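You operate a simulated robot arm through the tools that you are given. There is no shell and no other tool.

You are at the controls of a simulated robot arm. One attempt, no reset.

## Task
Swap the blue housing on the two-dot pallet for the green one.
Fine: the pallet stays on its pin; open its clamp, stand the blue housing in the good tray's two-dot pocket, seat the green one and clamp it. Set down upright: blue-banded lidded housing.

It is judged by the outcome, as a careful person would: the job done as asked, and still so three seconds after it is handed in. It fails if anything else is knocked over, pushed out of place, dropped, spilled or broken.

## Robot
A 6-joint arm with a two-finger parallel gripper, fixed in place. Base frame: the origin is on the floor under the middle of its stand, x ahead of it, y to its left, z up; the work surface is at about z = 720. Lengths are in mm, angles in degrees, forces in N, time in s.
It reaches about 1347 mm from its shoulder. Its first joint turns from -166.0 to 166.0 degrees. Payload 3.91 kg.
Tool frame: the origin (TCP) lies between the finger pads and is the grasp point; the fingertips stand 30 mm ahead of it; z points along the fingers, y is the line along which they close. The gripper opens to 110 mm. The fingers are 20 mm wide and 10 mm thick; the gripper's body (48 by 112 mm) begins 55 mm behind the TCP.
Orientation is told as [roll, pitch, yaw] about the base's x, y, z axes, in that order, counted from this pose: with the fingers straight down and closing along the base's y, the tool's x points along the base's -x, its y along +y and its z along -z.

## Interface
- The arm moves only by the tool step_arm. Its argument "motion" is a list of rows, each a list of 7 numbers: the finger opening in mm, from 0 to 110, then the shift along the tool's x, y, z in mm, then the turn, a rotation vector about the tool's x, y, z in degrees. In form: [[gripper, dx, dy, dz, ax, ay, az], ...]. A call has 1 to 20 rows; each row is the pose to reach, as a shift and turn from the pose commanded when the call began, along the tool's axes at that moment. Rows are played at 5 a second. More than 50 mm and 8.6 degrees between two rows, or a gripper value outside its range, and nothing of the call is played. A pose out of reach is approached as far as the arm can. The call stops where the force on the tool passes 40 N (or 10 N more than at its start, if that is more) or the arm is blocked; 0.2 s more then pass. The fingers move at their own pace (about 108 mm/s each) and stop on an object; they squeeze with about 20 N. The grip force told is the motor's: it shows also when the fingers shut on nothing. Time passes only in rows, and 0.2 s behind the last, so rows that repeat a pose let the fingers close. The reply holds the time, the measured pose of the TCP, the force on the tool along the base axes, the opening and the grip force, in the units named above and with some noise, with the torque about the TCP (base axes, N m) and any sound that the robot's microphone picked up.
- Cameras (640 x 400 px; columns grow to the right, rows downward): "scene" is fixed at [49.1, 648.4, 1293.6]; the picture's right is [-0.01, -1.00, 0.00], its down [-0.72, 0.01, -0.70] and it looks along [0.70, -0.01, -0.72] (base axes); focal length 214 px, centre (320, 200). "wrist" rides on the gripper at [73, 17, -103] in the tool frame; the picture's right is [-0.23, 0.97, 0.00], its down [-0.76, -0.18, -0.62] and it looks along [-0.61, -0.14, 0.78] (tool axes); focal length 222 px, centre (320, 200). There is no depth. A picture from a camera that has moved, and an enlarged one, comes with that camera's place and axes in the base frame and with its lens.
- grab_frame(camera): a new picture of that camera. The clock stands still meanwhile.
- inspect(camera, box): a new picture of the part [left, top, right, bottom] of that camera's present view, enlarged. The clock stands still meanwhile.
- job_done(): hands the job in; it is judged then, once.

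Nothing tells you positions but the pictures and the camera data. Unless the task says otherwise, let go and move clear before handing in.

The tools are called after ">>>" as name(argument=value, ...) on one line, values as JSON. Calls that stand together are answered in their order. step_arm: Moves the arm, as the interface text tells. Its arguments: {"type":"object","properties":{"motion":{"type":"array","items":{"type":"array","items":{"type":"number"}}}},"required":["motion"]} The other tools are called the same way: grab_frame (camera) takes a picture; inspect (camera, box) takes an enlarged picture of a part of a camera's view; job_done () hands the job in.

At the start:

```text
time_s: 0.0
tcp_pos: [696.5, 68.8, 1074.2]
tcp_rot: [0.0, -0.1, 0.0]
wrist_force: [0.3, -0.5, 0.5]
moment: [-0.02, 0.04, -0.01]
gripper_width: 110.2
finger_force: 0.1
```

scene: 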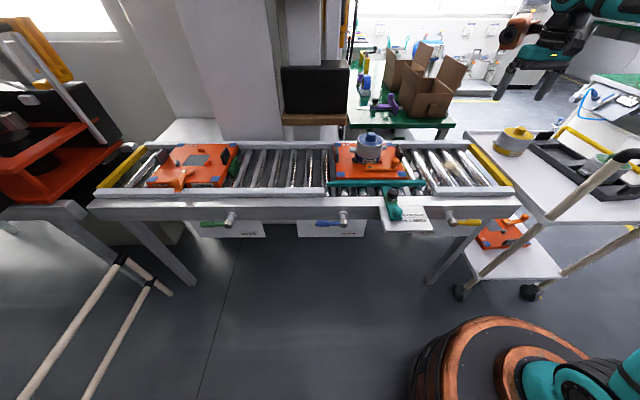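
wrist: 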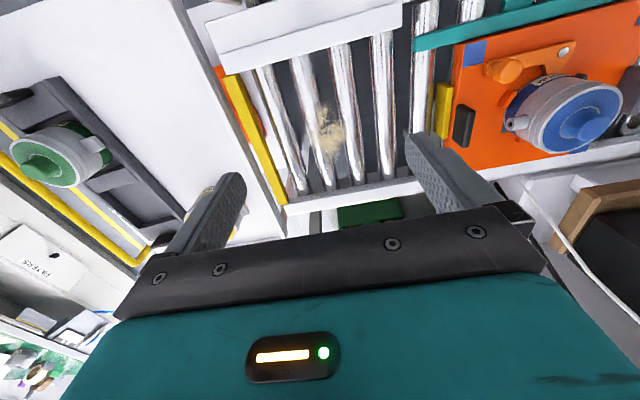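

I see a roller conveyor with two orange pallets. One carries a blue-lidded housing, and a cart to the right holds trays with a green housing. I'll look closer before I move anything.

>>> inspect(camera="scene", box=[300, 110, 460, 230])

>>> inspect(camera="scene", box=[460, 90, 640, 220])

>>> inspect(camera="scene", box=[80, 120, 300, 240])

>>> inspect(camera="wrist", box=[400, 0, 640, 180])

>>> inspect(camera="wrist", box=[0, 60, 240, 280])

```text
3.33 times, centred on (380, 170) of scene
camera zoom: at [49.1, 648.4, 1293.6], right [-0.01, -1.0, 0.0], down [-0.72, 0.01, -0.7], along [0.7, -0.01, -0.72], focal length 715 px, centre (120, 300)
```

zoom: 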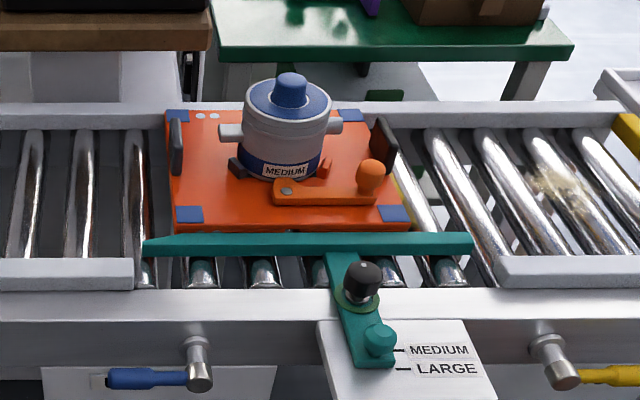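

```text
3.08 times, centred on (550, 155) of scene
camera zoom: at [49.1, 648.4, 1293.6], right [-0.01, -1.0, 0.0], down [-0.72, 0.01, -0.7], along [0.7, -0.01, -0.72], focal length 660 px, centre (-388, 338)
```

zoom: 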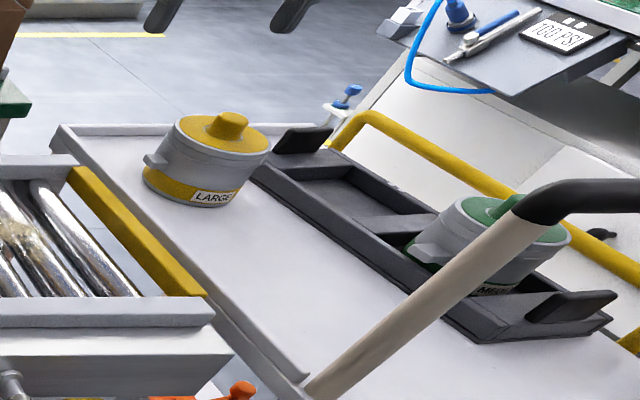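

```text
2.91 times, centred on (190, 180) of scene
camera zoom: at [49.1, 648.4, 1293.6], right [-0.01, -1.0, 0.0], down [-0.72, 0.01, -0.7], along [0.7, -0.01, -0.72], focal length 624 px, centre (698, 258)
```

zoom: 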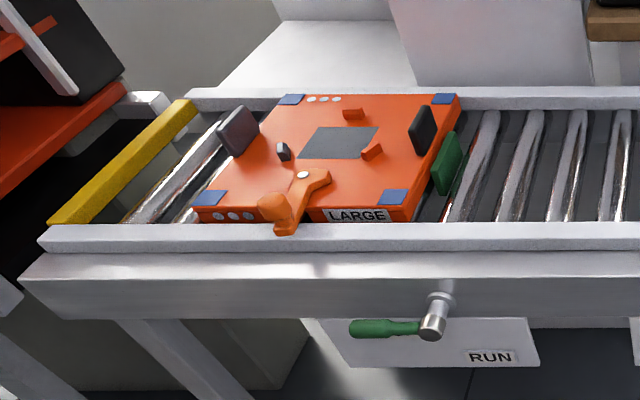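

```text
2.22 times, centred on (520, 90) of wrist
camera zoom: at [623.0, 85.7, 1178.6], right [0.23, 0.97, 0.0], down [0.76, -0.18, 0.62], along [0.61, -0.14, -0.78], focal length 494 px, centre (-124, 444)
```

zoom: 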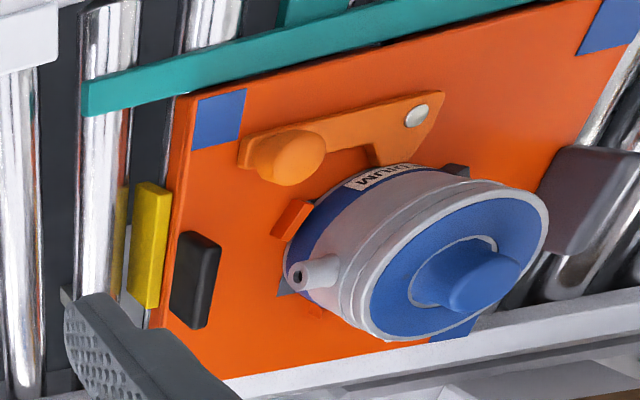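

```text
1.82 times, centred on (120, 170) of wrist
camera zoom: at [623.0, 85.7, 1178.6], right [0.23, 0.97, 0.0], down [0.76, -0.18, 0.62], along [0.61, -0.14, -0.78], focal length 404 px, centre (684, 254)
```

zoom: 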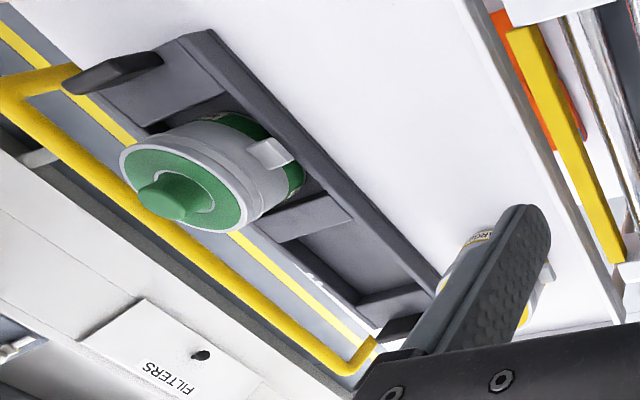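

The blue MEDIUM housing is on the two-dot pallet near (823, 435), and the green one is in a dark tray on the cart at negative y. I'll move high over the cart side to see the tray pockets and their dot marks.

>>> step_arm(motion=[[110, 20, -45, 0, 0, 0, 0], [110, 40, -90, 0, 0, 0, 0], [110, 60, -135, 0, 0, 0, 0], [110, 80, -180, 0, 0, 0, 0], [110, 100, -225, 0, 0, 0, 0], [110, 120, -270, 0, 0, 0, 0], [110, 140, -315, 0, 0, 0, 0]])

>>> grab_frame(camera="wrist")

>>> grab_frame(camera="scene")

```text
time_s: 1.6
tcp_pos: [557.2, -245.1, 1075.7]
tcp_rot: [0.0, 0.0, 0.1]
wrist_force: [-0.1, 0.5, -0.2]
moment: [-0.03, 0.01, 0.01]
gripper_width: 110.2
finger_force: 0.0
```

```text
taken
camera wrist: at [484.5, -229.2, 1179.2], right [0.23, 0.97, 0.0], down [0.76, -0.18, 0.62], along [0.61, -0.14, -0.78], focal length 222 px, centre (320, 200)
```

wrist: 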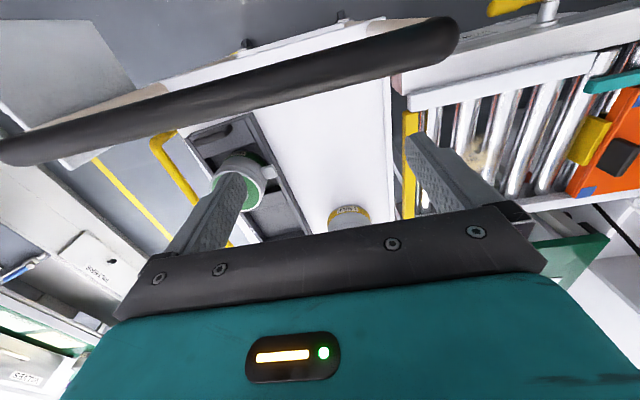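

```text
taken
```

scene: 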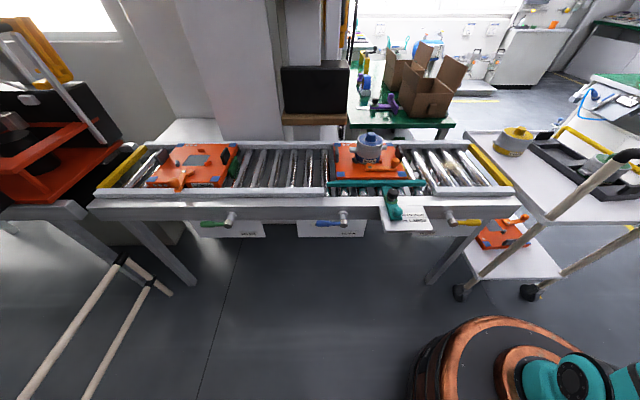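

The cart handle is a raised bar near x≈525, z≈930, so I must stay above it. I'll zoom in on the tray and on the red rack to the left to work out which tray is the good one.

>>> inspect(camera="wrist", box=[140, 80, 400, 250])

>>> inspect(camera="scene", box=[0, 0, 180, 240])

>>> inspect(camera="scene", box=[430, 190, 640, 310])

>>> inspect(camera="wrist", box=[0, 200, 160, 400])

>>> inspect(camera="scene", box=[560, 60, 640, 220])

```text
2.35 times, centred on (270, 165) of wrist
camera zoom: at [484.5, -229.2, 1179.2], right [0.23, 0.97, 0.0], down [0.76, -0.18, 0.62], along [0.61, -0.14, -0.78], focal length 523 px, centre (438, 282)
```

zoom: 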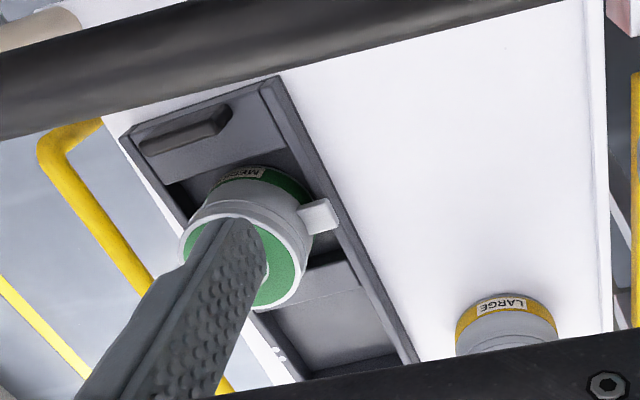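

```text
1.67 times, centred on (90, 120) of scene
camera zoom: at [49.1, 648.4, 1293.6], right [-0.01, -1.0, 0.0], down [-0.72, 0.01, -0.7], along [0.7, -0.01, -0.72], focal length 358 px, centre (703, 333)
```

zoom: 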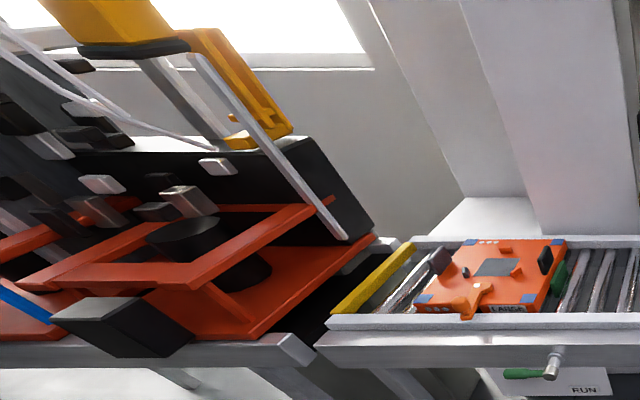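

```text
3.05 times, centred on (535, 250) of scene
camera zoom: at [49.1, 648.4, 1293.6], right [-0.01, -1.0, 0.0], down [-0.72, 0.01, -0.7], along [0.7, -0.01, -0.72], focal length 654 px, centre (-335, 48)
```

zoom: 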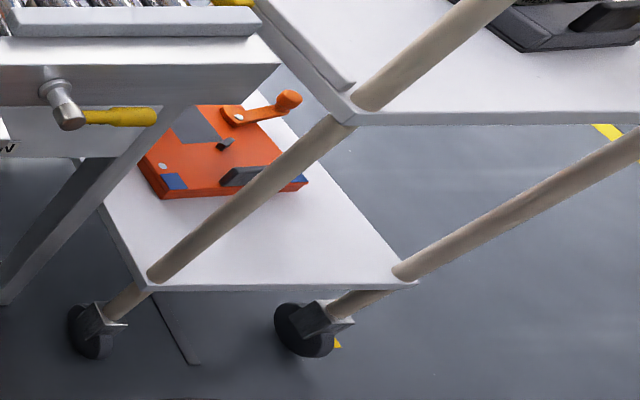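

```text
2.00 times, centred on (80, 300) of wrist
camera zoom: at [484.5, -229.2, 1179.2], right [0.23, 0.97, 0.0], down [0.76, -0.18, 0.62], along [0.61, -0.14, -0.78], focal length 444 px, centre (800, 0)
```

zoom: 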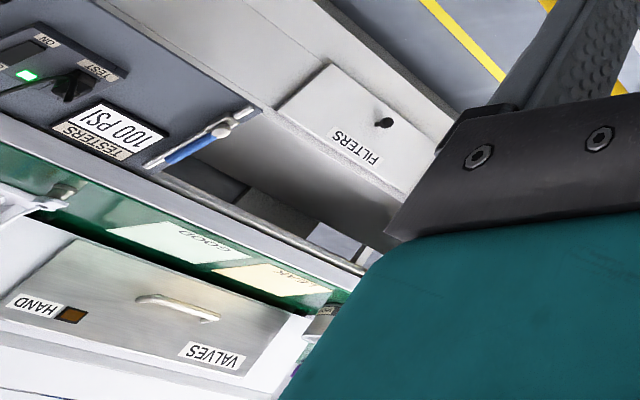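

```text
2.50 times, centred on (600, 140) of scene
camera zoom: at [49.1, 648.4, 1293.6], right [-0.01, -1.0, 0.0], down [-0.72, 0.01, -0.7], along [0.7, -0.01, -0.72], focal length 536 px, centre (-380, 350)
```

zoom: 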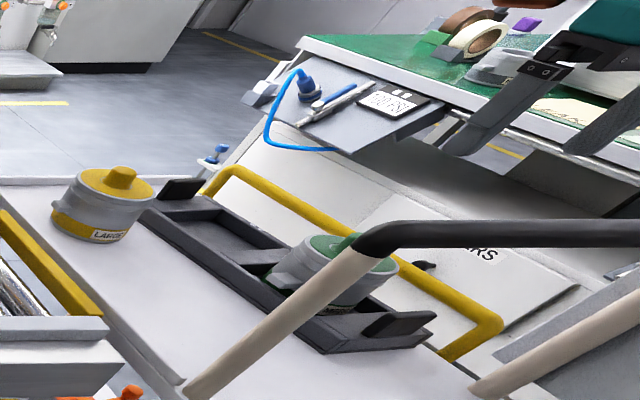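

The FILTERS bench to the right has "GOOD" and "LEAK" cards on a green top, so the good tray is probably there. I'll stay high and turn the wrist camera toward the bench.

>>> step_arm(motion=[[110, 20, -25, 0, 0, 0, 8], [110, 40, -50, 0, 0, 0, 16], [110, 60, -75, 0, 0, 0, 24], [110, 80, -100, 0, 0, 0, 32], [110, 100, -125, 0, 0, 0, 40], [110, 120, -150, 0, 0, 0, 48], [110, 140, -175, 0, 0, 0, 56], [110, 160, -200, 0, 0, 0, 60]])

>>> grab_frame(camera="wrist")

>>> grab_frame(camera="scene")

```text
time_s: 3.4
tcp_pos: [395.9, -446.4, 1073.7]
tcp_rot: [0.0, -0.1, -60.0]
wrist_force: [0.0, -0.3, 0.8]
moment: [-0.02, 0.03, 0.03]
gripper_width: 110.0
finger_force: 0.1
```

```text
taken
camera wrist: at [373.7, -374.8, 1177.9], right [0.96, 0.29, 0.0], down [0.23, -0.75, 0.62], along [0.18, -0.6, -0.78], focal length 222 px, centre (320, 200)
```

wrist: 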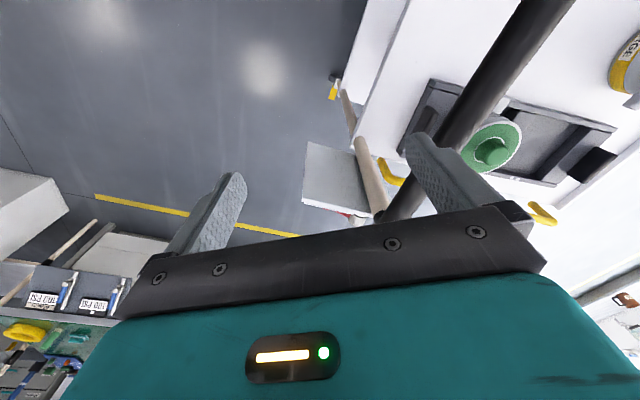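

```text
taken
```

scene: 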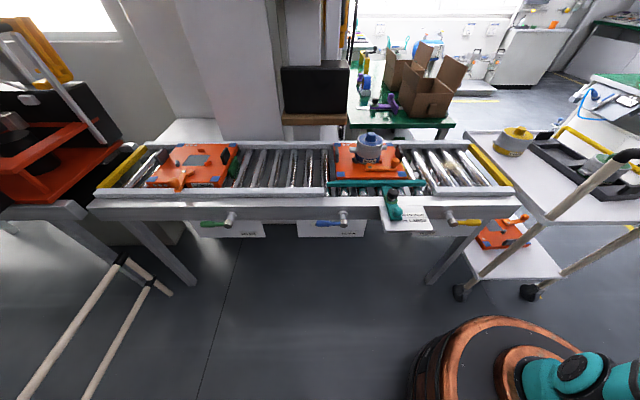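

There is only floor near the robot on this side, and the GOOD/LEAK bench is far off, likely out of reach. I'll study the tray on the cart more closely.

>>> inspect(camera="wrist", box=[380, 60, 640, 230])

>>> inspect(camera="wrist", box=[0, 160, 200, 400])

```text
2.35 times, centred on (510, 145) of wrist
camera zoom: at [373.7, -374.8, 1177.9], right [0.96, 0.29, 0.0], down [0.23, -0.75, 0.62], along [0.18, -0.6, -0.78], focal length 523 px, centre (-127, 329)
```

zoom: 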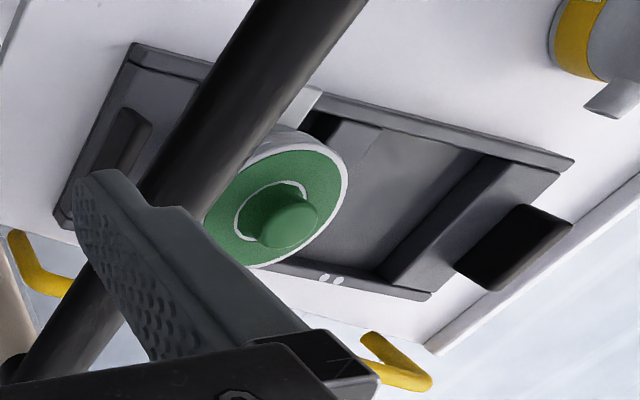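

```text
1.67 times, centred on (100, 280) of wrist
camera zoom: at [373.7, -374.8, 1177.9], right [0.96, 0.29, 0.0], down [0.23, -0.75, 0.62], along [0.18, -0.6, -0.78], focal length 370 px, centre (687, 67)
```

zoom: 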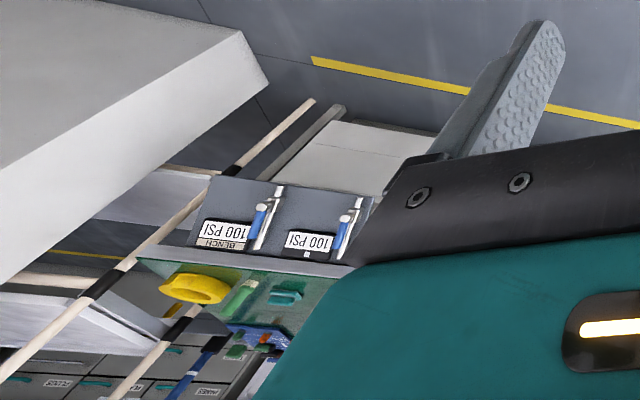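

By triangulation the tray runs along x from about 580 to 990 at y≈-440. The green housing is near (715, -456), and there's an empty pocket with two white dots near (855, -440). I'll view it from above to be sure.

>>> step_arm(motion=[[110, -15, 35, -5, 0, 0, -8], [110, -30, 70, -10, 0, 0, -16], [110, -45, 106, -15, 0, 0, -24], [110, -60, 142, -20, 0, 0, -32], [110, -75, 177, -20, 0, 0, -40], [110, -90, 213, -20, 0, 0, -48], [110, -105, 248, -20, 0, 0, -56], [110, -117, 283, -20, 0, 0, -60]])

>>> grab_frame(camera="wrist")

>>> inspect(camera="wrist", box=[200, 0, 440, 230])

>>> grab_frame(camera="scene")

```text
time_s: 5.2
tcp_pos: [701.3, -406.5, 1095.9]
tcp_rot: [0.0, -0.1, 0.1]
wrist_force: [0.6, -0.5, 0.5]
moment: [0.03, -0.04, -0.04]
gripper_width: 110.1
finger_force: 0.1
```

```text
taken
camera wrist: at [628.2, -389.1, 1200.6], right [0.23, 0.97, 0.0], down [0.76, -0.18, 0.62], along [0.61, -0.14, -0.78], focal length 222 px, centre (320, 200)
```

wrist: 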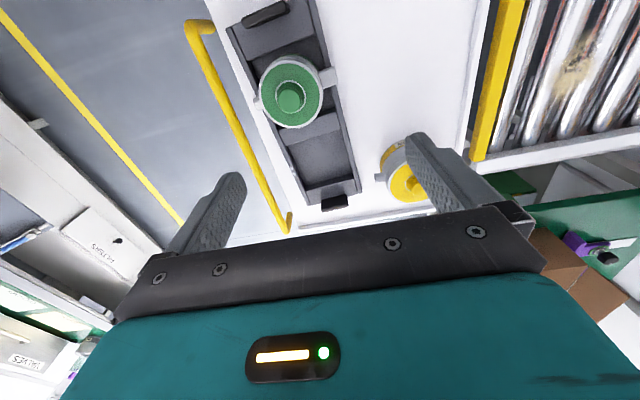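

```text
1.74 times, centred on (320, 115) of wrist
camera zoom: at [628.2, -389.1, 1200.6], right [0.23, 0.97, 0.0], down [0.76, -0.18, 0.62], along [0.61, -0.14, -0.78], focal length 386 px, centre (320, 348)
```

zoom: 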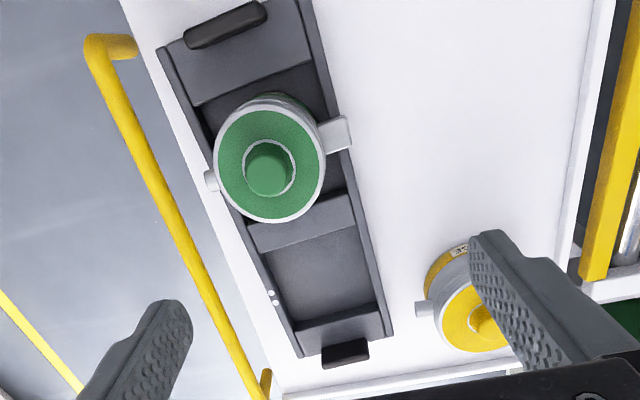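

```text
taken
```

scene: 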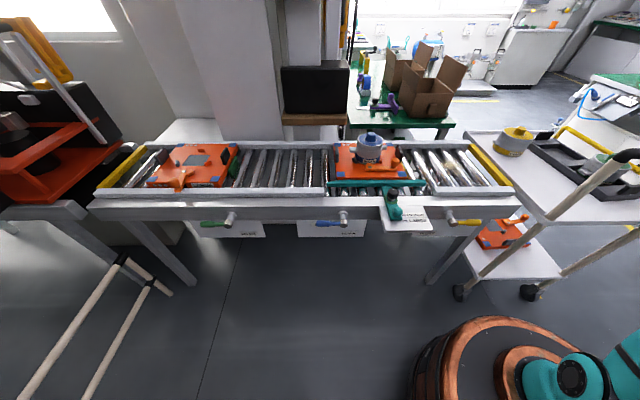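

>>> inspect(camera="wrist", box=[225, 0, 365, 90])

>>> inspect(camera="wrist", box=[240, 110, 390, 220])

>>> inspect(camera="scene", box=[520, 120, 640, 210])

```text
4.44 times, centred on (295, 45) of wrist
camera zoom: at [628.2, -389.1, 1200.6], right [0.23, 0.97, 0.0], down [0.76, -0.18, 0.62], along [0.61, -0.14, -0.78], focal length 987 px, centre (431, 889)
```

zoom: 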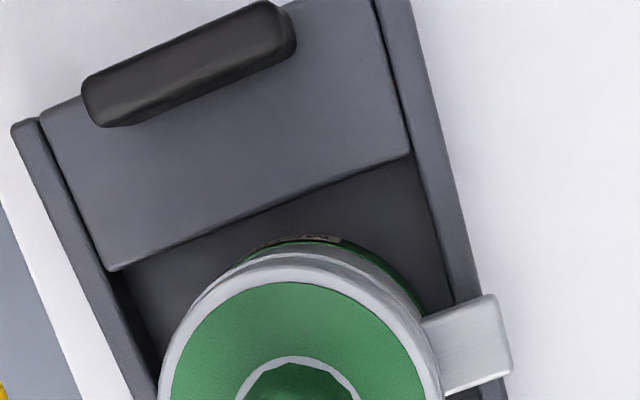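

```text
3.64 times, centred on (315, 165) of wrist
camera zoom: at [628.2, -389.1, 1200.6], right [0.23, 0.97, 0.0], down [0.76, -0.18, 0.62], along [0.61, -0.14, -0.78], focal length 808 px, centre (338, 327)
```

zoom: 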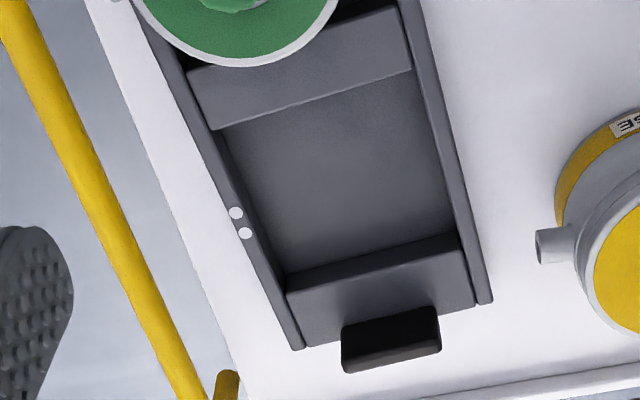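

```text
4.44 times, centred on (580, 165) of scene
camera zoom: at [49.1, 648.4, 1293.6], right [-0.01, -1.0, 0.0], down [-0.72, 0.01, -0.7], along [0.7, -0.01, -0.72], focal length 953 px, centre (-836, 356)
```

zoom: 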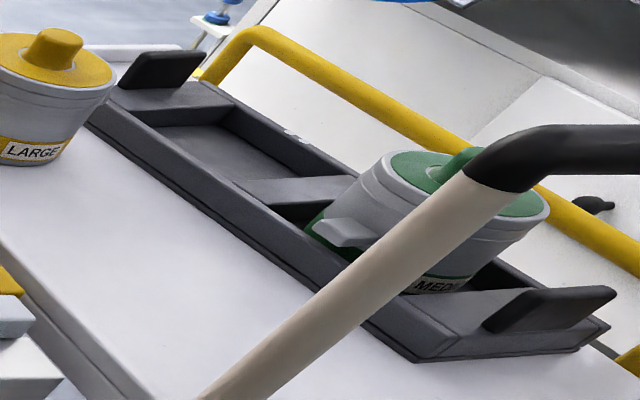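

The far pocket is empty and its rim has two dots. Before committing, I'll check the rest of the area for other trays, then look at the pallet and clamp from above.

>>> step_arm(motion=[[110, 8, 46, 0, 0, 0, 0], [110, 16, 92, 0, 0, 0, 0], [110, 24, 138, 0, 0, 0, 0], [110, 32, 184, 0, 0, 0, 0], [110, 40, 230, 0, 0, 0, 0], [110, 48, 276, 0, 0, 0, 0], [110, 56, 322, 0, 0, 0, 0], [110, 64, 368, 0, 0, 0, 0], [110, 72, 414, 0, 0, 0, 0], [110, 80, 460, 0, 0, 0, 0], [110, 88, 506, 0, 0, 0, 0], [110, 96, 552, 0, 0, 0, 0], [110, 100, 598, 0, 0, 0, 0]])

>>> grab_frame(camera="wrist")

>>> step_arm(motion=[[110, 0, 0, 0, 0, 0, -8], [110, 0, 0, 0, 0, 0, -16], [110, 0, 0, 0, 0, 0, -24], [110, 0, 0, 0, 0, 0, -32], [110, 0, 0, 0, 0, 0, -40], [110, 0, 0, 0, 0, 0, -48], [110, 0, 0, 0, 0, 0, -56], [110, 0, 0, 0, 0, 0, -64], [110, 0, 0, 0, 0, 0, -72], [110, 0, 0, 0, 0, 0, -80], [110, 0, 0, 0, 0, 0, -85]])

>>> grab_frame(camera="wrist")

>>> grab_frame(camera="scene")

```text
time_s: 8.0
tcp_pos: [599.0, 192.5, 1092.6]
tcp_rot: [0.0, 0.0, 0.0]
wrist_force: [1.0, -0.1, 0.9]
moment: [0.03, 0.0, -0.02]
gripper_width: 109.9
finger_force: 0.1
```

```text
taken
camera wrist: at [526.1, 208.4, 1197.6], right [0.23, 0.97, 0.0], down [0.76, -0.18, 0.62], along [0.61, -0.14, -0.78], focal length 222 px, centre (320, 200)
```

wrist: 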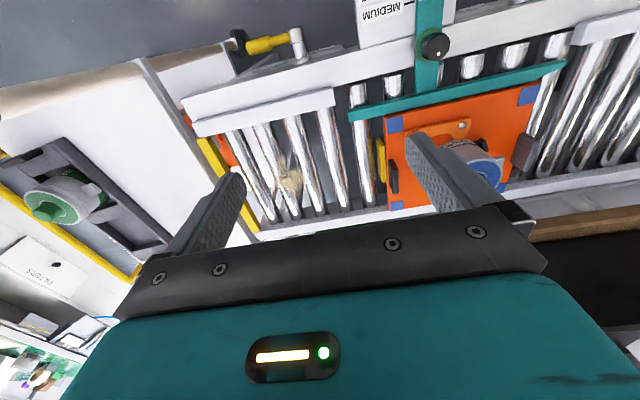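

```text
time_s: 10.4
tcp_pos: [599.3, 190.7, 1094.4]
tcp_rot: [-0.1, 0.1, 85.1]
wrist_force: [-0.8, 0.0, 0.2]
moment: [-0.02, 0.02, 0.02]
gripper_width: 110.0
finger_force: 0.0
```

```text
taken
camera wrist: at [576.1, 120.9, 1198.5], right [-0.95, 0.31, 0.0], down [0.24, 0.74, 0.62], along [0.19, 0.59, -0.78], focal length 222 px, centre (320, 200)
```

wrist: 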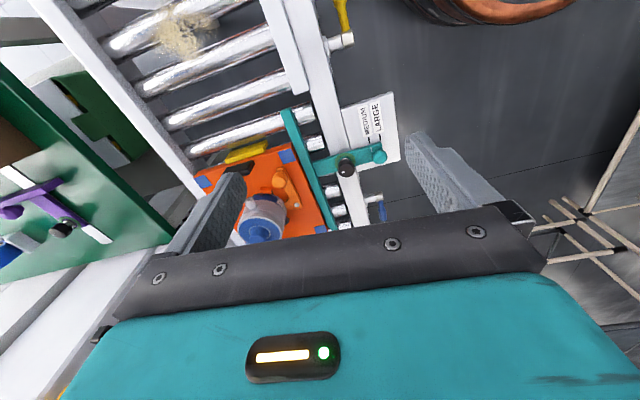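

```text
taken
```

scene: 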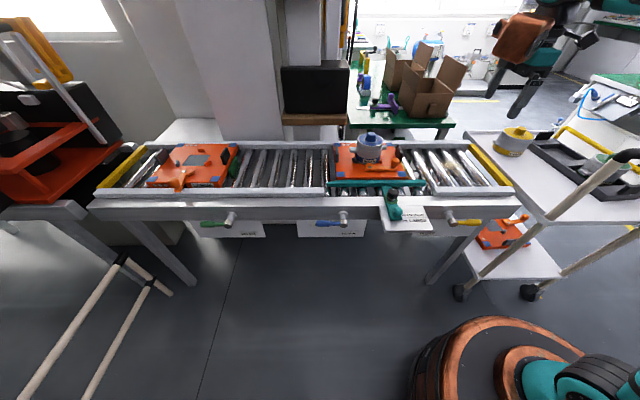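

Here I see the conveyor, pallet and side guide with its MEDIUM/LARGE scale. I'll tilt the camera up to check the left side for any other tray.

>>> step_arm(motion=[[110, 0, 0, 0, 0, -8, 0], [110, 0, 0, 0, 0, -16, 0], [110, 0, 0, 0, 0, -24, 0], [110, 0, 0, 0, 0, -32, 0]])

>>> grab_frame(camera="wrist")

>>> inspect(camera="scene", box=[320, 40, 480, 160])

```text
time_s: 11.4
tcp_pos: [601.1, 192.3, 1094.4]
tcp_rot: [0.0, -32.2, 85.0]
wrist_force: [-0.2, 0.3, -0.1]
moment: [-0.02, 0.01, 0.0]
gripper_width: 109.8
finger_force: 0.0
```

```text
taken
camera wrist: at [572.3, 77.7, 1144.2], right [-0.95, 0.28, 0.12], down [0.2, 0.3, 0.93], along [0.22, 0.91, -0.34], focal length 222 px, centre (320, 200)
```

wrist: 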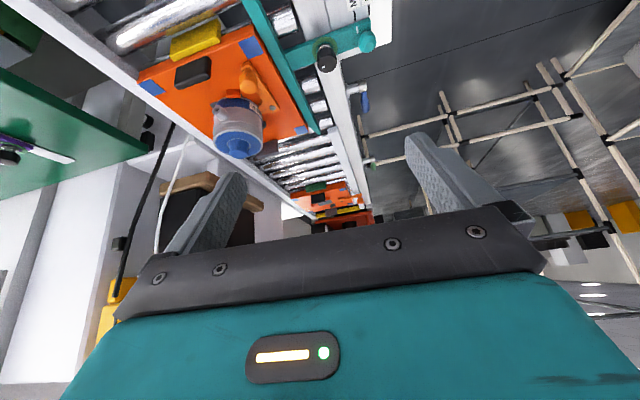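

```text
3.33 times, centred on (400, 100) of scene
camera zoom: at [49.1, 648.4, 1293.6], right [-0.01, -1.0, 0.0], down [-0.72, 0.01, -0.7], along [0.7, -0.01, -0.72], focal length 715 px, centre (53, 533)
```

zoom: 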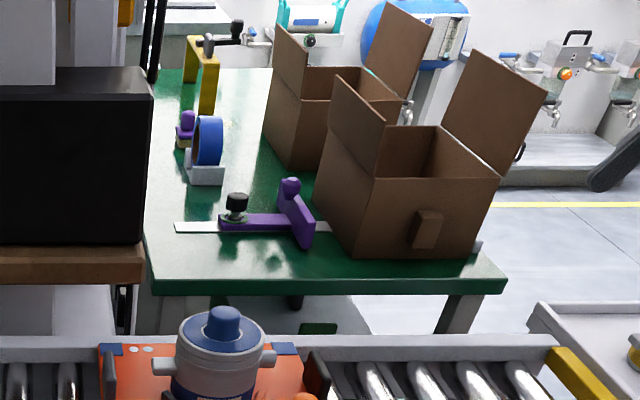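

>>> step_arm(motion=[[110, 0, 0, 0, 0, 8, 0], [110, 0, 0, 0, 0, 16, 0], [110, 0, 0, 0, 0, 24, 0], [110, 0, 0, 0, 0, 32, 0]])

>>> step_arm(motion=[[110, -25, 35, -5, 0, 0, -8], [110, -50, 70, -10, 0, 0, -16], [110, -75, 105, -15, 0, 0, -24], [110, -100, 140, -20, 0, 0, -32], [110, -125, 175, -20, 0, 0, -40], [110, -150, 210, -20, 0, 0, -48], [110, -175, 245, -20, 0, 0, -56], [110, -200, 280, -20, 0, 0, -64], [110, -225, 315, -20, 0, 0, -72], [110, -250, 350, -20, 0, 0, -80]])

>>> grab_frame(camera="wrist")

>>> grab_frame(camera="scene")

```text
time_s: 12.4
tcp_pos: [599.5, 190.6, 1095.4]
tcp_rot: [-0.1, 0.0, 85.0]
wrist_force: [-0.3, 0.0, -0.9]
moment: [0.02, -0.06, 0.02]
gripper_width: 110.3
finger_force: 0.1
```

```text
time_s: 14.6
tcp_pos: [271.7, 471.0, 1110.2]
tcp_rot: [0.0, 0.1, 165.1]
wrist_force: [-1.1, 0.4, 0.9]
moment: [-0.01, 0.05, 0.01]
gripper_width: 110.2
finger_force: 0.1
```

```text
taken
camera wrist: at [337.2, 435.3, 1214.5], right [-0.47, -0.88, 0.0], down [-0.69, 0.37, 0.62], along [-0.55, 0.29, -0.78], focal length 222 px, centre (320, 200)
```

wrist: 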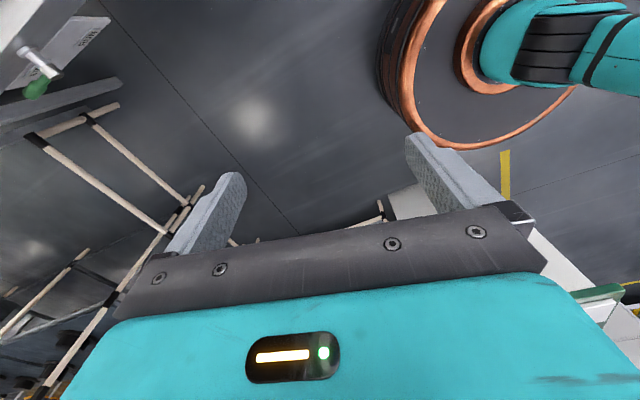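

```text
taken
```

scene: 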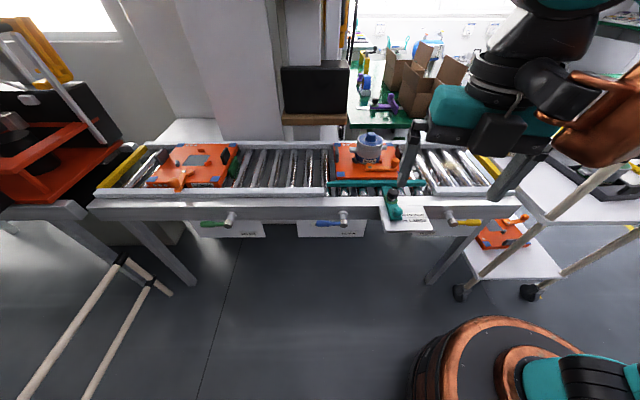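

No other tray is in reach, so the cart tray must be the good tray. I'll return with the camera facing forward to study the pallet, clamp and blue housing.

>>> step_arm(motion=[[110, 19, -2, 1, 0, 0, 8.25], [110, 38, -4, 2, 0, 0, 16.5], [110, 57, -6, 3, 0, 0, 24.75], [110, 76, -8, 4, 0, 0, 33], [110, 96, -10, 5, 0, 0, 41.25], [110, 115, -12, 6, 0, 0, 49.5], [110, 134, -14, 7, 0, 0, 57.75], [110, 153, -16, 8, 0, 0, 66], [110, 172, -18, 9, 0, 0, 74.25], [110, 191, -20, 10, 0, 0, 82.5], [110, 210, -22, 11, 0, 0, 90.75], [110, 230, -24, 12, 0, 0, 99], [110, 249, -26, 13, 0, 0, 107.25], [110, 268, -28, 14, 0, 0, 115.5], [110, 287, -30, 15, 0, 0, 123.75], [110, 306, -32, 16, 0, 0, 132], [110, 325, -34, 17, 0, 0, 140.25], [110, 344, -36, 18, 0, 0, 148.5], [110, 363, -38, 19, 0, 0, 156.75], [110, 382, -40, 20, 0, 0, 165]])

>>> grab_frame(camera="wrist")

>>> inspect(camera="wrist", box=[200, 0, 480, 220])

```text
time_s: 18.8
tcp_pos: [650.9, 410.9, 1096.0]
tcp_rot: [0.0, -0.1, -0.1]
wrist_force: [-0.3, -0.1, 1.2]
moment: [-0.02, -0.03, -0.04]
gripper_width: 110.2
finger_force: 0.0
```

```text
taken
camera wrist: at [579.1, 427.9, 1199.3], right [0.23, 0.97, 0.0], down [0.76, -0.18, 0.62], along [0.61, -0.14, -0.78], focal length 222 px, centre (320, 200)
```

wrist: 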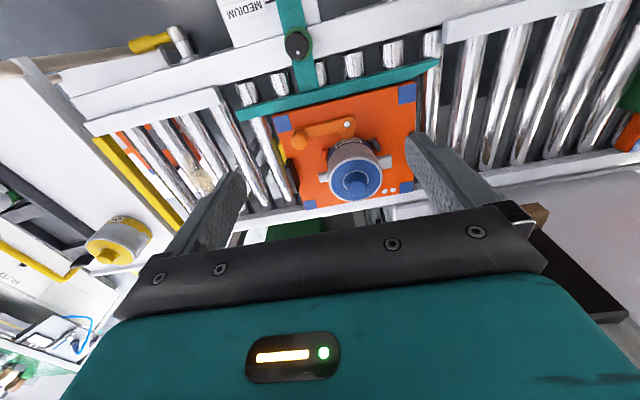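

```text
1.82 times, centred on (340, 110) of wrist
camera zoom: at [579.1, 427.9, 1199.3], right [0.23, 0.97, 0.0], down [0.76, -0.18, 0.62], along [0.61, -0.14, -0.78], focal length 404 px, centre (284, 364)
```

zoom: 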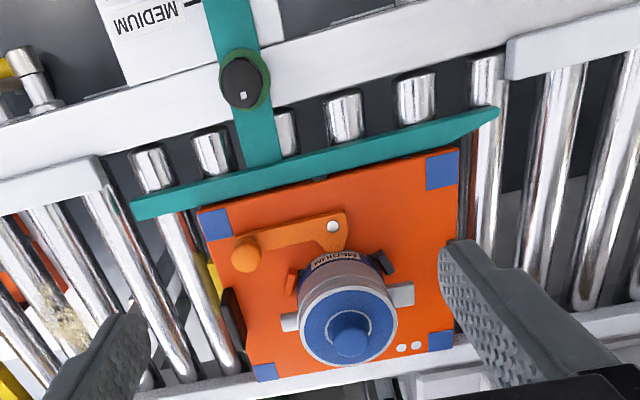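

The pallet's clamp lever pivots on a pin near (742, 442, 771), with its knob at about (734, 351, 803). Its toe presses on the base of the blue housing. I'll inspect the housing and clamp in more detail.

>>> inspect(camera="scene", box=[335, 120, 415, 190])

>>> inspect(camera="wrist", box=[270, 70, 420, 215])

>>> inspect(camera="scene", box=[145, 135, 245, 200])

```text
5.71 times, centred on (375, 155) of scene
camera zoom: at [49.1, 648.4, 1293.6], right [-0.01, -1.0, 0.0], down [-0.72, 0.01, -0.7], along [0.7, -0.01, -0.72], focal length 1226 px, centre (6, 457)
```

zoom: 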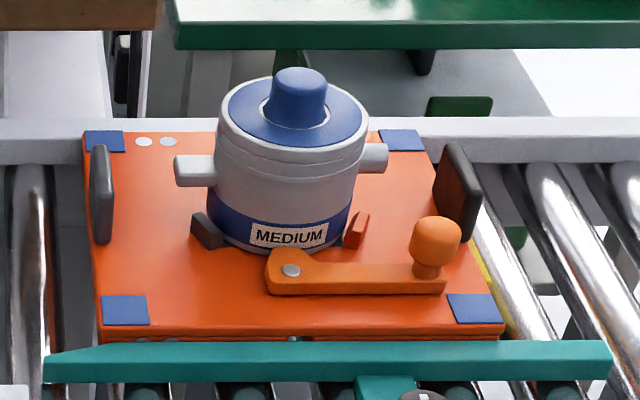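

```text
2.76 times, centred on (345, 142) of wrist
camera zoom: at [579.1, 427.9, 1199.3], right [0.23, 0.97, 0.0], down [0.76, -0.18, 0.62], along [0.61, -0.14, -0.78], focal length 613 px, centre (251, 359)
```

zoom: 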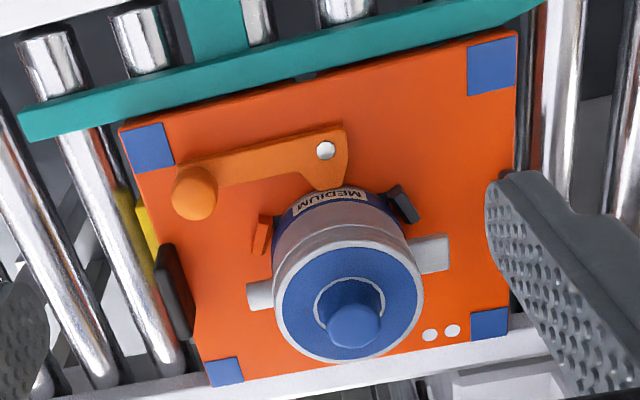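

```text
6.15 times, centred on (195, 168) of scene
camera zoom: at [49.1, 648.4, 1293.6], right [-0.01, -1.0, 0.0], down [-0.72, 0.01, -0.7], along [0.7, -0.01, -0.72], focal length 1320 px, centre (1089, 400)
```

zoom: 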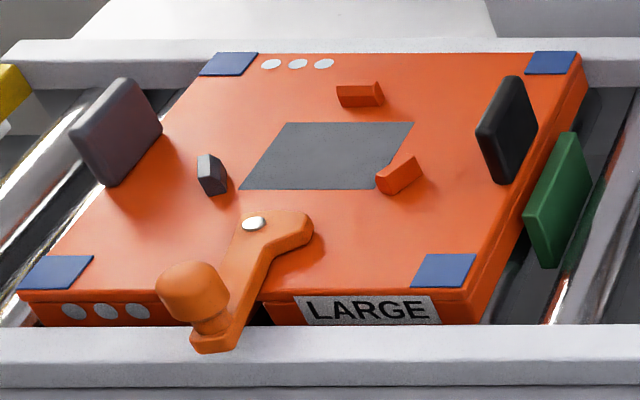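

The LARGE pallet shows what an open clamp looks like: its lever points to the front. So I need to swing this lever clockwise by about 80–90°, by its knob. I'll lower the wrist camera over the knob to measure it more accurately.

>>> step_arm(motion=[[110, -8, -6, 10, 0, 0, -8], [110, -16, -12, 20, 0, 0, -16], [110, -24, -18, 30, 0, 0, -24], [110, -32, -24, 40, 0, 0, -32], [110, -40, -30, 55, 0, 0, -40], [110, -48, -36, 70, 0, 0, -48], [110, -56, -42, 85, 0, 0, -56], [110, -64, -48, 100, 0, 0, -64], [110, -72, -54, 115, 0, 0, -72], [110, -80, -58, 130, 0, 0, -80], [110, -83, -60, 145, 0, 0, -88], [110, -83, -60, 156, 0, 0, -90]])

>>> grab_frame(camera="wrist")

>>> inspect(camera="wrist", box=[200, 0, 460, 210])

>>> grab_frame(camera="scene")

```text
time_s: 21.4
tcp_pos: [734.4, 350.8, 938.1]
tcp_rot: [0.0, 0.1, 90.1]
wrist_force: [-0.1, 0.6, -0.1]
moment: [0.01, -0.04, -0.02]
gripper_width: 109.9
finger_force: 0.0
```

```text
taken
camera wrist: at [717.0, 278.7, 1042.8], right [-0.97, 0.23, 0.0], down [0.18, 0.76, 0.62], along [0.14, 0.61, -0.78], focal length 222 px, centre (320, 200)
```

wrist: 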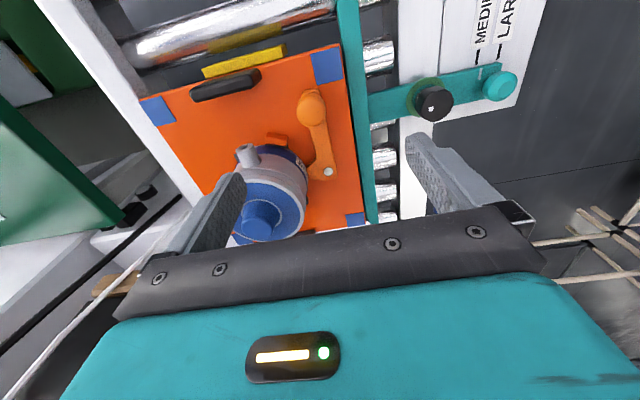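

```text
1.90 times, centred on (330, 105) of wrist
camera zoom: at [717.0, 278.7, 1042.8], right [-0.97, 0.23, 0.0], down [0.18, 0.76, 0.62], along [0.14, 0.61, -0.78], focal length 423 px, centre (301, 381)
```

zoom: 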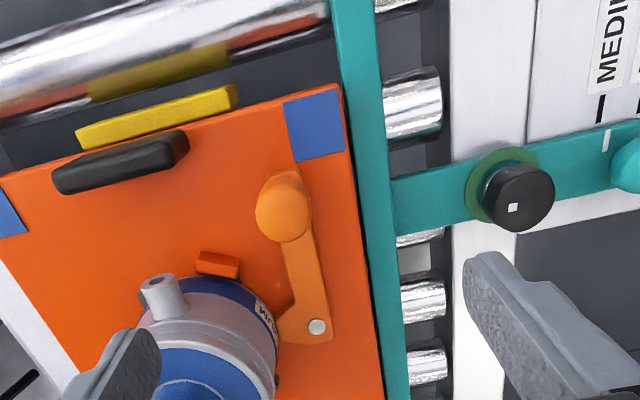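

```text
taken
```

scene: 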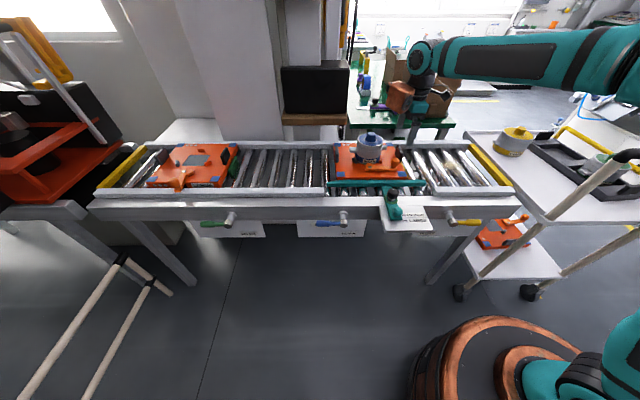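

The knob is centred near (742, 349) and the pin near (743, 443), so the lever is about 94 mm long and points along -y. I'll lower the fingers around the knob with one on each side along x, leaving some slack so the pallet isn't dragged.

>>> step_arm(motion=[[70, 1.8, -7.6, 20, 0, 0, 0], [70, 1.8, -7.6, 40, 0, 0, 0], [60, 1.8, -7.6, 60, 0, 0, 0], [60, 1.8, -7.6, 80, 0, 0, 0], [60, 1.8, -7.6, 80, 0, 0, 0]])

>>> grab_frame(camera="wrist")

>>> inspect(camera="wrist", box=[220, 60, 420, 210])

>>> inspect(camera="scene", box=[340, 100, 440, 190])

```text
time_s: 22.6
tcp_pos: [742.0, 350.2, 858.5]
tcp_rot: [0.1, 0.0, 90.1]
wrist_force: [0.4, 0.1, -0.2]
moment: [0.05, 0.05, -0.01]
gripper_width: 60.0
finger_force: 0.1
```

```text
taken
camera wrist: at [724.3, 277.3, 962.5], right [-0.97, 0.23, 0.0], down [0.18, 0.76, 0.62], along [0.14, 0.61, -0.78], focal length 222 px, centre (320, 200)
```

wrist: 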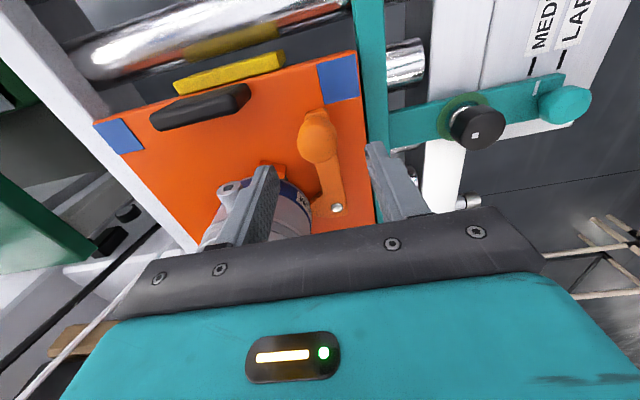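

```text
2.67 times, centred on (320, 135) of wrist
camera zoom: at [724.3, 277.3, 962.5], right [-0.97, 0.23, 0.0], down [0.18, 0.76, 0.62], along [0.14, 0.61, -0.78], focal length 592 px, centre (320, 373)
```

zoom: 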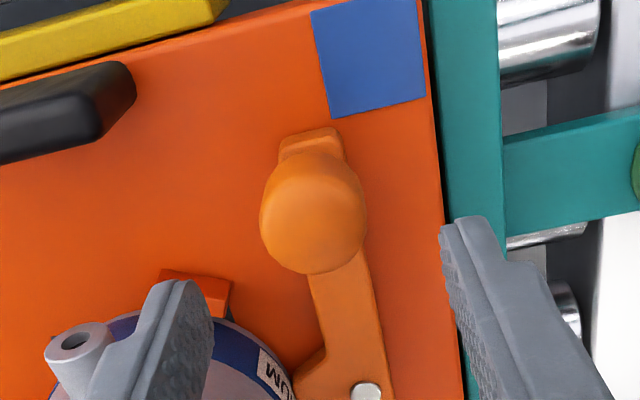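

```text
4.44 times, centred on (390, 145) of scene
camera zoom: at [49.1, 648.4, 1293.6], right [-0.01, -1.0, 0.0], down [-0.72, 0.01, -0.7], along [0.7, -0.01, -0.72], focal length 953 px, centre (9, 444)
```

zoom: 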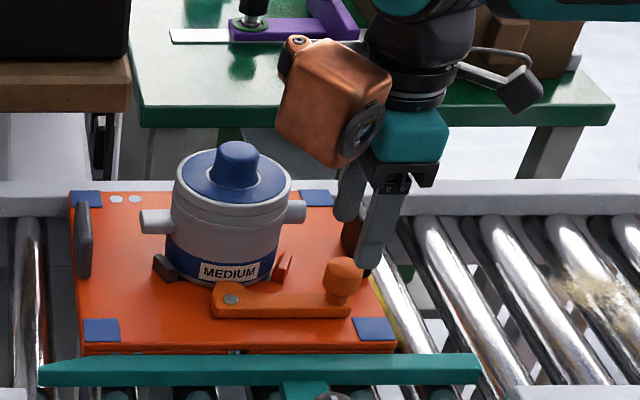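

The fingers straddle the knob cleanly. I'll descend the last 50 mm and narrow the opening to a loose cage around the ~30 mm knob.

>>> step_arm(motion=[[60, 2, 0, 15, 0, 0, 0], [60, 2, 0, 30, 0, 0, 0], [56, 2, 0, 42, 0, 0, 0], [50, 2, 0, 50, 0, 0, 0], [44, 2, 0, 50, 0, 0, 0], [40, 2, 0, 50, 0, 0, 0]])

>>> inspect(camera="wrist", box=[220, 60, 420, 210])

>>> inspect(camera="scene", box=[340, 100, 440, 190])

```text
time_s: 24.0
tcp_pos: [741.5, 347.1, 807.6]
tcp_rot: [0.1, 0.0, 90.0]
wrist_force: [0.2, -0.4, -0.1]
moment: [-0.02, 0.0, 0.02]
gripper_width: 40.0
finger_force: 0.1
```

```text
2.67 times, centred on (320, 135) of wrist
camera zoom: at [724.9, 274.9, 912.5], right [-0.97, 0.23, 0.0], down [0.18, 0.76, 0.62], along [0.14, 0.61, -0.78], focal length 592 px, centre (320, 373)
```

zoom: 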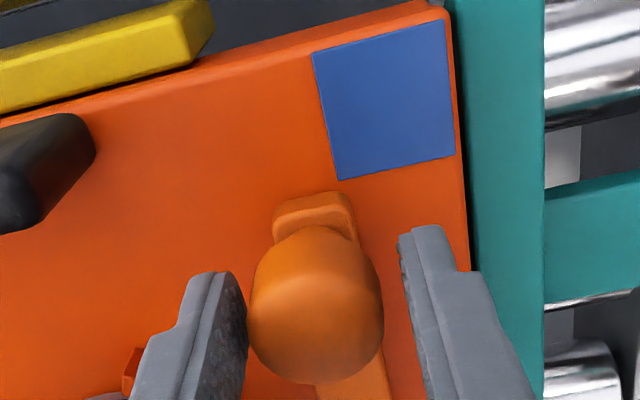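

```text
4.44 times, centred on (390, 145) of scene
camera zoom: at [49.1, 648.4, 1293.6], right [-0.01, -1.0, 0.0], down [-0.72, 0.01, -0.7], along [0.7, -0.01, -0.72], focal length 953 px, centre (9, 444)
```

zoom: 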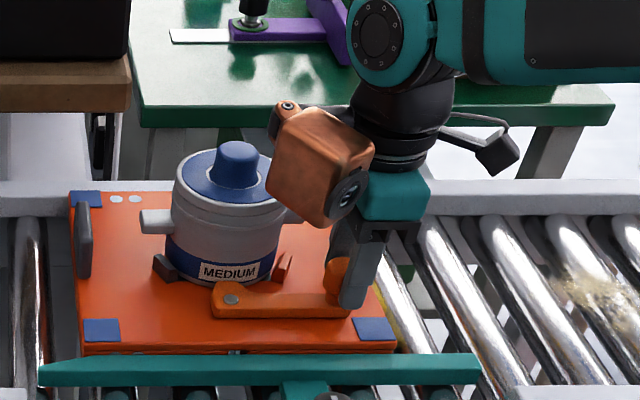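

The knob sits centred in the cage. I'll start swinging the lever clockwise along the arc, in small steps, and watch the force.

>>> step_arm(motion=[[40, -0.2, 6.6, 0, 0, 0, 4], [40, -0.9, 13.2, 0, 0, 0, 8], [40, -2.1, 19.8, 0, 0, 0, 12], [40, -3.7, 26.2, 0, 0, 0, 16], [40, -5.7, 32.5, 0, 0, 0, 20]])

>>> inspect(camera="scene", box=[340, 100, 440, 190])

>>> grab_frame(camera="wrist")

```text
time_s: 25.2
tcp_pos: [710.4, 353.6, 808.1]
tcp_rot: [-0.1, 0.0, 69.8]
wrist_force: [1.4, -0.2, 0.1]
moment: [-0.02, -0.01, -0.02]
gripper_width: 40.6
finger_force: 0.4
```

```text
4.44 times, centred on (390, 145) of scene
camera zoom: at [49.1, 648.4, 1293.6], right [-0.01, -1.0, 0.0], down [-0.72, 0.01, -0.7], along [0.7, -0.01, -0.72], focal length 953 px, centre (9, 444)
```

zoom: 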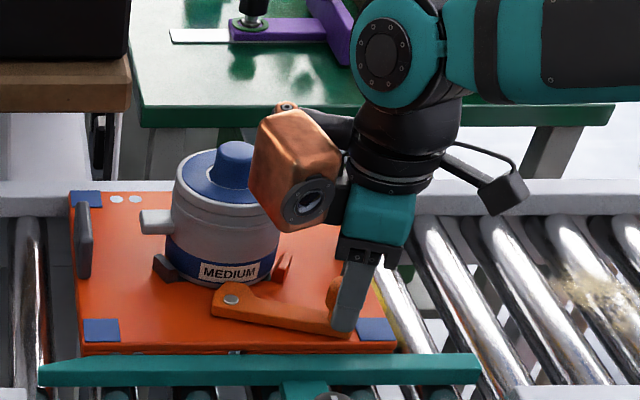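

```text
taken
camera wrist: at [669.1, 290.6, 912.7], right [-0.84, 0.55, 0.0], down [0.43, 0.65, 0.62], along [0.34, 0.52, -0.78], focal length 222 px, centre (320, 200)
```

wrist: 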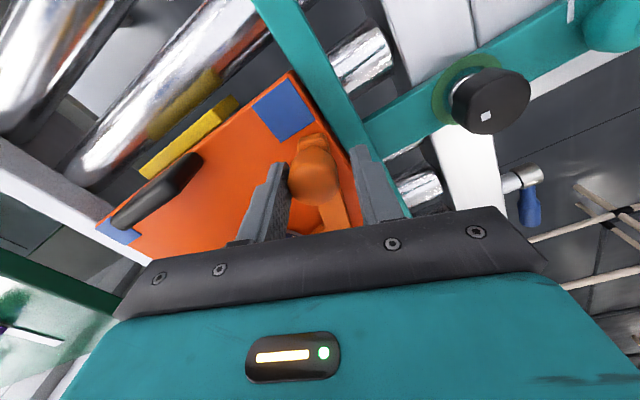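

The lever moves freely at about 1 N and the pallet is still. I'll check how the arm's wrist sits relative to the housing before I continue.

>>> inspect(camera="scene", box=[320, 0, 640, 200])

```text
2.00 times, centred on (480, 100) of scene
camera zoom: at [49.1, 648.4, 1293.6], right [-0.01, -1.0, 0.0], down [-0.72, 0.01, -0.7], along [0.7, -0.01, -0.72], focal length 429 px, centre (0, 400)
```

zoom: 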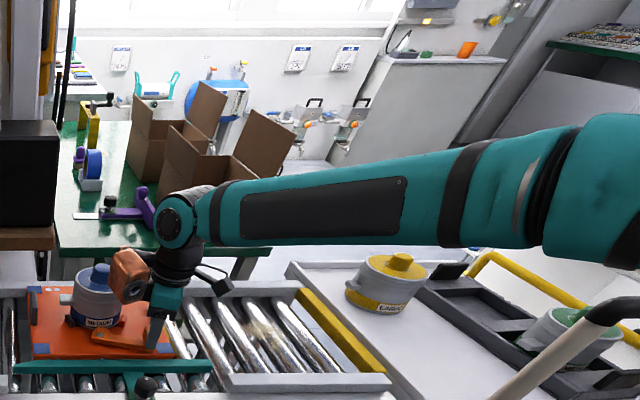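

The wrist cap stays well above the housing, so I'll continue swinging the lever.

>>> step_arm(motion=[[40, -0.4, 8.3, 0, 0, 0, 5], [40, -1.4, 16.5, 0, 0, 0, 10], [40, -3.2, 24.6, 0, 0, 0, 15], [40, -5.7, 32.5, 0, 0, 0, 20], [40, -8.9, 40.2, 0, 0, 0, 25], [40, -12.7, 47.5, 0, 0, 0, 30], [40, -17.2, 54.5, 0, 0, 0, 35], [40, -22.2, 61.1, 0, 0, 0, 40]])

>>> inspect(camera="scene", box=[330, 100, 440, 210])

>>> grab_frame(camera="wrist")

```text
time_s: 27.0
tcp_pos: [661.8, 395.6, 808.2]
tcp_rot: [0.1, 0.1, 29.9]
wrist_force: [-0.5, -0.3, 0.2]
moment: [0.02, 0.0, 0.0]
gripper_width: 40.2
finger_force: 0.4
```

```text
3.64 times, centred on (385, 155) of scene
camera zoom: at [49.1, 648.4, 1293.6], right [-0.01, -1.0, 0.0], down [-0.72, 0.01, -0.7], along [0.7, -0.01, -0.72], focal length 780 px, centre (84, 364)
```

zoom: 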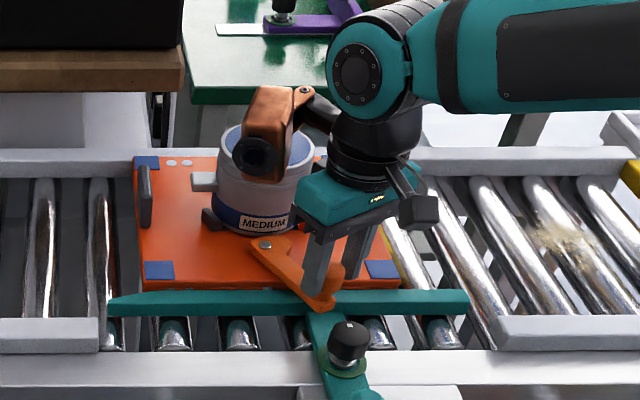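

```text
taken
camera wrist: at [589.3, 374.1, 912.1], right [-0.29, 0.96, 0.0], down [0.75, 0.23, 0.62], along [0.6, 0.18, -0.78], focal length 222 px, centre (320, 200)
```

wrist: 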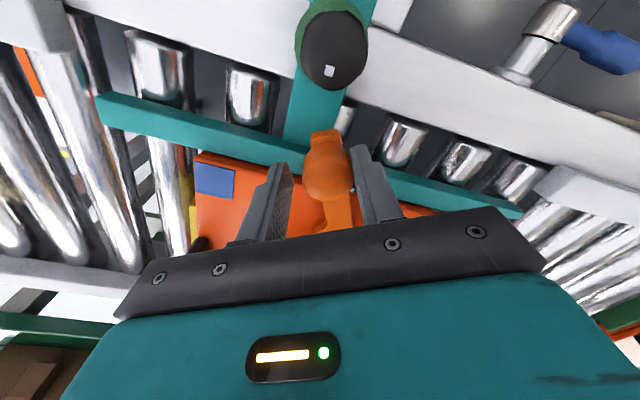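

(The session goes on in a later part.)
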